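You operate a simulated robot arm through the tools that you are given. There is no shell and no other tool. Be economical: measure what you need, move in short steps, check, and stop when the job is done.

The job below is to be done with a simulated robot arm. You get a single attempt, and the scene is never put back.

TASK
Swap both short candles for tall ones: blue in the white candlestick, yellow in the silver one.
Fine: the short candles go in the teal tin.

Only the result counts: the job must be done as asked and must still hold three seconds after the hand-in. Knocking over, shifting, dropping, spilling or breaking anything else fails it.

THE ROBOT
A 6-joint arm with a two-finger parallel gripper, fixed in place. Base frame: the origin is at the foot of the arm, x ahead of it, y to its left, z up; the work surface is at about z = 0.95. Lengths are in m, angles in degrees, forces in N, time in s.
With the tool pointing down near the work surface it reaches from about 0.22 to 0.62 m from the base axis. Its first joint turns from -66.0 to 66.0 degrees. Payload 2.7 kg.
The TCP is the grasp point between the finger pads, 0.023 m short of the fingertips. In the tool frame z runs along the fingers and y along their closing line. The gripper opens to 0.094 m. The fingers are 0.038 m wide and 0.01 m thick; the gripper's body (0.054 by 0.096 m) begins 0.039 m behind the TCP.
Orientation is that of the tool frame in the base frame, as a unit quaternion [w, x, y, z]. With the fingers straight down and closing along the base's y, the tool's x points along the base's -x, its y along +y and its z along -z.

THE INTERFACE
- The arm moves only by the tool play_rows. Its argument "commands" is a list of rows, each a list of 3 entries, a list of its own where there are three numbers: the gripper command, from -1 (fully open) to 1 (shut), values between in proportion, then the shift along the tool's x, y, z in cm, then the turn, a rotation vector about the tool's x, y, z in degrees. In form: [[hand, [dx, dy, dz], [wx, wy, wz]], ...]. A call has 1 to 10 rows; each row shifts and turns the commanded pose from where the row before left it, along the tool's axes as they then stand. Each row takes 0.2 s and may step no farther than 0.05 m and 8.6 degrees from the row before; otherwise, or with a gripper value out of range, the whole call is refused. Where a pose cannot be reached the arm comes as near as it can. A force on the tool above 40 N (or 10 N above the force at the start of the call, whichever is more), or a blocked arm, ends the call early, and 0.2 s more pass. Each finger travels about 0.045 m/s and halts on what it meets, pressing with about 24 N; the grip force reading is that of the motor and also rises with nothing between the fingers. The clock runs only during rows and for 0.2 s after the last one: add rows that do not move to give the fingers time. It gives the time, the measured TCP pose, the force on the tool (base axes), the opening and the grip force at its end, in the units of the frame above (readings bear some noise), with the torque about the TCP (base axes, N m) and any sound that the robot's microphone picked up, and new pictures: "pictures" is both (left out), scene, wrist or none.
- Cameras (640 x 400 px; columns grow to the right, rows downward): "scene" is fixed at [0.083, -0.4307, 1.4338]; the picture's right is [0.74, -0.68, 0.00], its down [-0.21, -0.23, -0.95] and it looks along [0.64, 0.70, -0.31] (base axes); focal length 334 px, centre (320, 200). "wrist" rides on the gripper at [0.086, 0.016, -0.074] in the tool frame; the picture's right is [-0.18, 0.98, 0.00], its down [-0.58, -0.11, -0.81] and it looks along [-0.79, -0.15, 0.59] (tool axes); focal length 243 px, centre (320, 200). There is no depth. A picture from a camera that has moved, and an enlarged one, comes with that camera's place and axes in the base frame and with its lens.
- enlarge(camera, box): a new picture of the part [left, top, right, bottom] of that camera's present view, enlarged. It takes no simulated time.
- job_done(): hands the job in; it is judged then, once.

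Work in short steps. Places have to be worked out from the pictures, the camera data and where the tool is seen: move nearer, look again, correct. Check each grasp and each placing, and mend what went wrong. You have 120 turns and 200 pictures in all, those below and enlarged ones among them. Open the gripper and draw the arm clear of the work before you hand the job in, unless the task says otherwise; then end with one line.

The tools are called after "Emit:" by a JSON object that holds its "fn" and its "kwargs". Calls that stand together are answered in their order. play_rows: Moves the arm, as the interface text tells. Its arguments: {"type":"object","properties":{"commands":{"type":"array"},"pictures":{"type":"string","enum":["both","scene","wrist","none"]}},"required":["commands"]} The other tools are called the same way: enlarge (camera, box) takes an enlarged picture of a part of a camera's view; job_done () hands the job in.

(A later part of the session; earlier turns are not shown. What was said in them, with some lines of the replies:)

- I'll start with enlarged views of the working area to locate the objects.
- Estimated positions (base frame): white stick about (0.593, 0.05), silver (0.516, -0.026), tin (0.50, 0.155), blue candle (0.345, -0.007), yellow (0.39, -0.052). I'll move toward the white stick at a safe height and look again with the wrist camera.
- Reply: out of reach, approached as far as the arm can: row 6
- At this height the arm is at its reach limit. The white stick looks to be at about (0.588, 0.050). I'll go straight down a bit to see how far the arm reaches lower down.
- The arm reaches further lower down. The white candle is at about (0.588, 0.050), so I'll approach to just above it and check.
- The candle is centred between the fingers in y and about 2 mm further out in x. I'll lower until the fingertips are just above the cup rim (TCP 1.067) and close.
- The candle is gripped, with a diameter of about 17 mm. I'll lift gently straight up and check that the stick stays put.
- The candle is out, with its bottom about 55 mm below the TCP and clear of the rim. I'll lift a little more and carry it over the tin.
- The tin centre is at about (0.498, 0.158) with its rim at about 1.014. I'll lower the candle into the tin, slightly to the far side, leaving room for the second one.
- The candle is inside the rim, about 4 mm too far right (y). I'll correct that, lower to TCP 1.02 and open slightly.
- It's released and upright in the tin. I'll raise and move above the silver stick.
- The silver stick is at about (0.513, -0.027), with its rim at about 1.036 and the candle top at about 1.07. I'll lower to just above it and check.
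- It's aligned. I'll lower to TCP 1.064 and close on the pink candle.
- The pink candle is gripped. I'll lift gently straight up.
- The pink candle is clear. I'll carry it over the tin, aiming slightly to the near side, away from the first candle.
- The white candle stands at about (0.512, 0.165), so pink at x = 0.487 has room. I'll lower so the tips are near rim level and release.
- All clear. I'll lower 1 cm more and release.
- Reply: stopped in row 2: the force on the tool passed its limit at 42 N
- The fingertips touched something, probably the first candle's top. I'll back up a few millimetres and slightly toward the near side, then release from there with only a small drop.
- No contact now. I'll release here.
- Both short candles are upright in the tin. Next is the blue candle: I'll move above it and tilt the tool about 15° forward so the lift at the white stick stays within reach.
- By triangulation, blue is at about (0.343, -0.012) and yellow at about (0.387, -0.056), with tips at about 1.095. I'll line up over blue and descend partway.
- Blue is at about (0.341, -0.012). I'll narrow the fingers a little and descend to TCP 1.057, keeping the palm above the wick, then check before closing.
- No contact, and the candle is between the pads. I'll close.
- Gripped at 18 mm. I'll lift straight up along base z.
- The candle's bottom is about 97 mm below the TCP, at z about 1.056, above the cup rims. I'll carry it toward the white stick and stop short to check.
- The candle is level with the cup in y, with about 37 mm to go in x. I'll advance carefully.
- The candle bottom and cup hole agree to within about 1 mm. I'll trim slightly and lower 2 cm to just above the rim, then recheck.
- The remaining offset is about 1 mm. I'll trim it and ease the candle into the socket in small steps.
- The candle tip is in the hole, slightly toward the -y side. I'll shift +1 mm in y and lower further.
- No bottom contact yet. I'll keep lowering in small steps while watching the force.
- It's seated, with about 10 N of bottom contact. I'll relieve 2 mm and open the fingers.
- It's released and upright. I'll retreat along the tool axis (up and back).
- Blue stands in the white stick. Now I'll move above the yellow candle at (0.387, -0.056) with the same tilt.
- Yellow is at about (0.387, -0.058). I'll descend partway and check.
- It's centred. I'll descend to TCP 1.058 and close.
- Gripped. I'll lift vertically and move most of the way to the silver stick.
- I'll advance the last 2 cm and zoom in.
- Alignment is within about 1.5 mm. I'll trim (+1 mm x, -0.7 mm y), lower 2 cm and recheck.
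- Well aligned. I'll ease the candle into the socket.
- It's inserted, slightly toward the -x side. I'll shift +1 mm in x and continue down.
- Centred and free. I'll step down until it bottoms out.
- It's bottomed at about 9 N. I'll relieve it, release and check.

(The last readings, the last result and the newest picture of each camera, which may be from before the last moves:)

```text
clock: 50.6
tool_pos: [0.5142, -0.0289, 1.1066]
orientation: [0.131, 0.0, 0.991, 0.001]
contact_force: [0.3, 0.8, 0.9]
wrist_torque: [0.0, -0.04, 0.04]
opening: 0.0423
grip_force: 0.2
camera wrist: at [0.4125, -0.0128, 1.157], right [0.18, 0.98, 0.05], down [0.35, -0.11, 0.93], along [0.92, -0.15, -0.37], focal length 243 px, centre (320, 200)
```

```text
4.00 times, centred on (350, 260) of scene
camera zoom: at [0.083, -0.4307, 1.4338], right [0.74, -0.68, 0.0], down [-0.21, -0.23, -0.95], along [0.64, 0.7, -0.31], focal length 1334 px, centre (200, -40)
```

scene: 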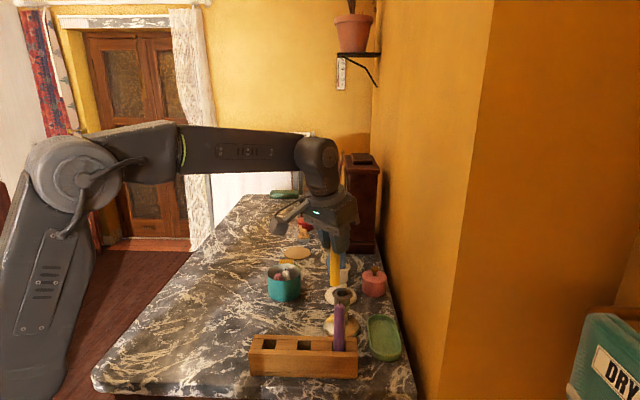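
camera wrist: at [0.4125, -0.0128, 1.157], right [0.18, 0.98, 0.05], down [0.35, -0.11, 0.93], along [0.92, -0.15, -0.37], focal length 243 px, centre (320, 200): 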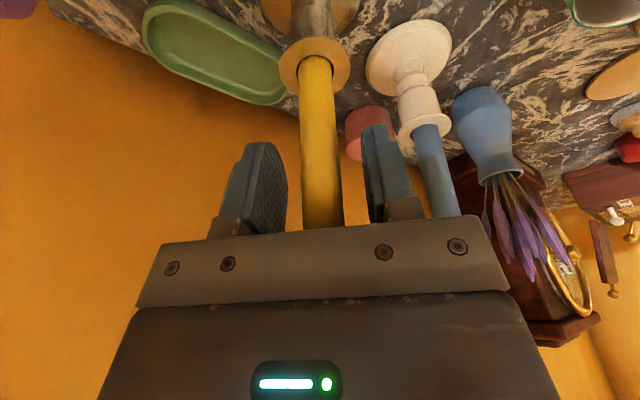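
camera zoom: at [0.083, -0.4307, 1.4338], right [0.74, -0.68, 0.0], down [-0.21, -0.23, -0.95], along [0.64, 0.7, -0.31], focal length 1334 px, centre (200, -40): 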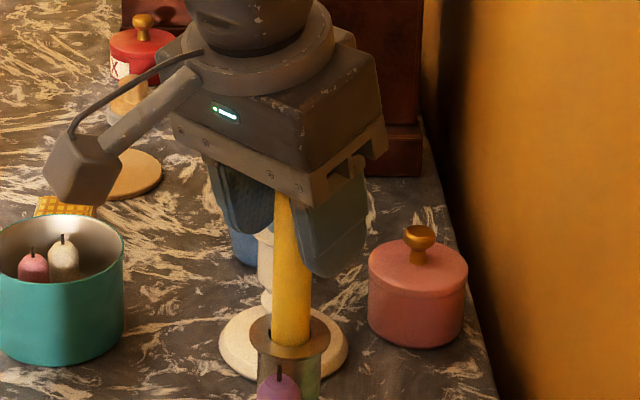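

It's released. I'll retreat up and back along the tool axis.

Emit:
{"fn": "play_rows", "kwargs": {"commands": [[0.1, [0, 0, -1.5], [0, 0, 0]], [0.1, [0, 0, -2.5], [0, 0, 0]], [0.1, [0, 0, -3], [0, 0, 0]], [0.1, [0, 0, -3], [0, 0, 0]], [-0.2, [1, 0, -3], [0, 0, 0]], [-1, [3, 0, -1], [0, 0, 0]], [-1, [3, 0, -1], [0, 0, 0]], [-1, [3, 0, -1], [0, 0, 0]], [-1, [0, 0, 0], [0, 0, 0]], [-1, [0, 0, 0], [0, 0, 0]]]}}

Emit:
{"fn": "enlarge", "kwargs": {"camera": "scene", "box": [240, 210, 420, 360]}}

```text
clock: 52.8
tool_pos: [0.3771, -0.03, 1.2342]
orientation: [0.13, -0.001, 0.992, 0.002]
contact_force: [-0.1, -0.1, 0.3]
wrist_torque: [-0.02, -0.03, -0.03]
opening: 0.094
grip_force: 0.0
camera wrist: at [0.2747, -0.0135, 1.2855], right [0.18, 0.98, 0.05], down [0.35, -0.11, 0.93], along [0.92, -0.15, -0.37], focal length 243 px, centre (320, 200)
```

scene: 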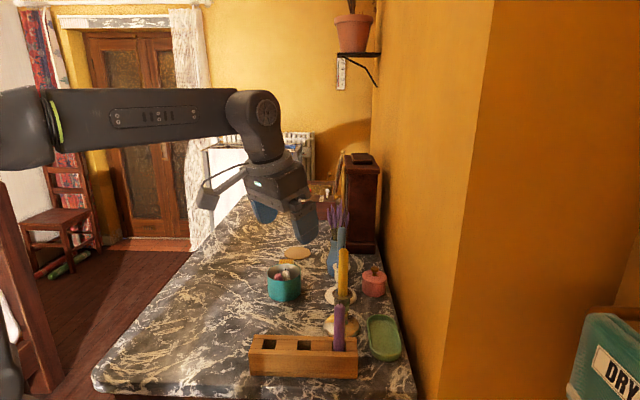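
wrist: 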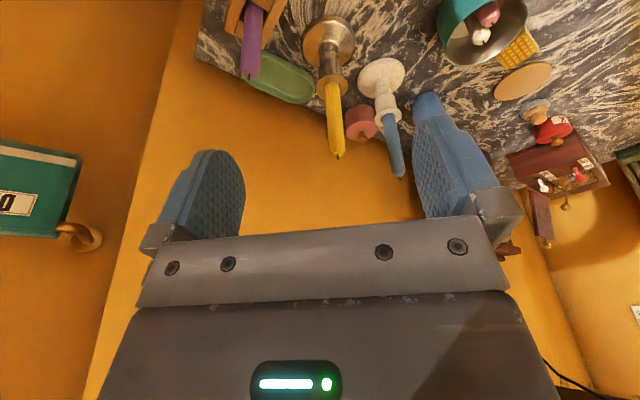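

```text
2.67 times, centred on (330, 285) of scene
camera zoom: at [0.083, -0.4307, 1.4338], right [0.74, -0.68, 0.0], down [-0.21, -0.23, -0.95], along [0.64, 0.7, -0.31], focal length 890 px, centre (293, -27)
```

zoom: 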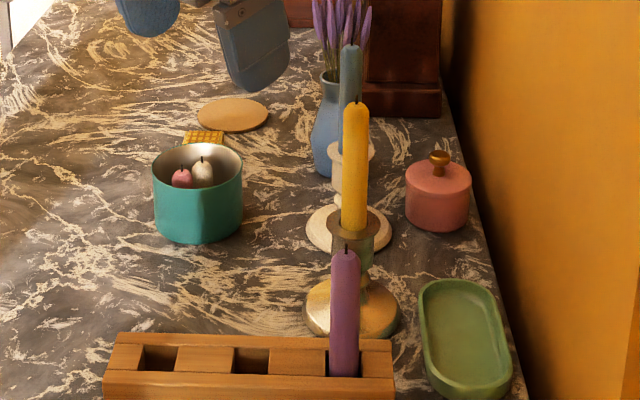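

Both tall candles stand in their sticks, both short ones are in the tin, and the arm is clear with the gripper open. I'm handing in.

Emit:
{"fn": "job_done", "kwargs": {}}

```text
The job is handed in.
```

The swap is done: the blue candle is in the white candlestick, the yellow one is in the silver candlestick, and both short candles are in the teal tin. While I was placing the second short candle, the gripper bumped something in the tin (about 42 N), and the tin may have moved about 1 mm.
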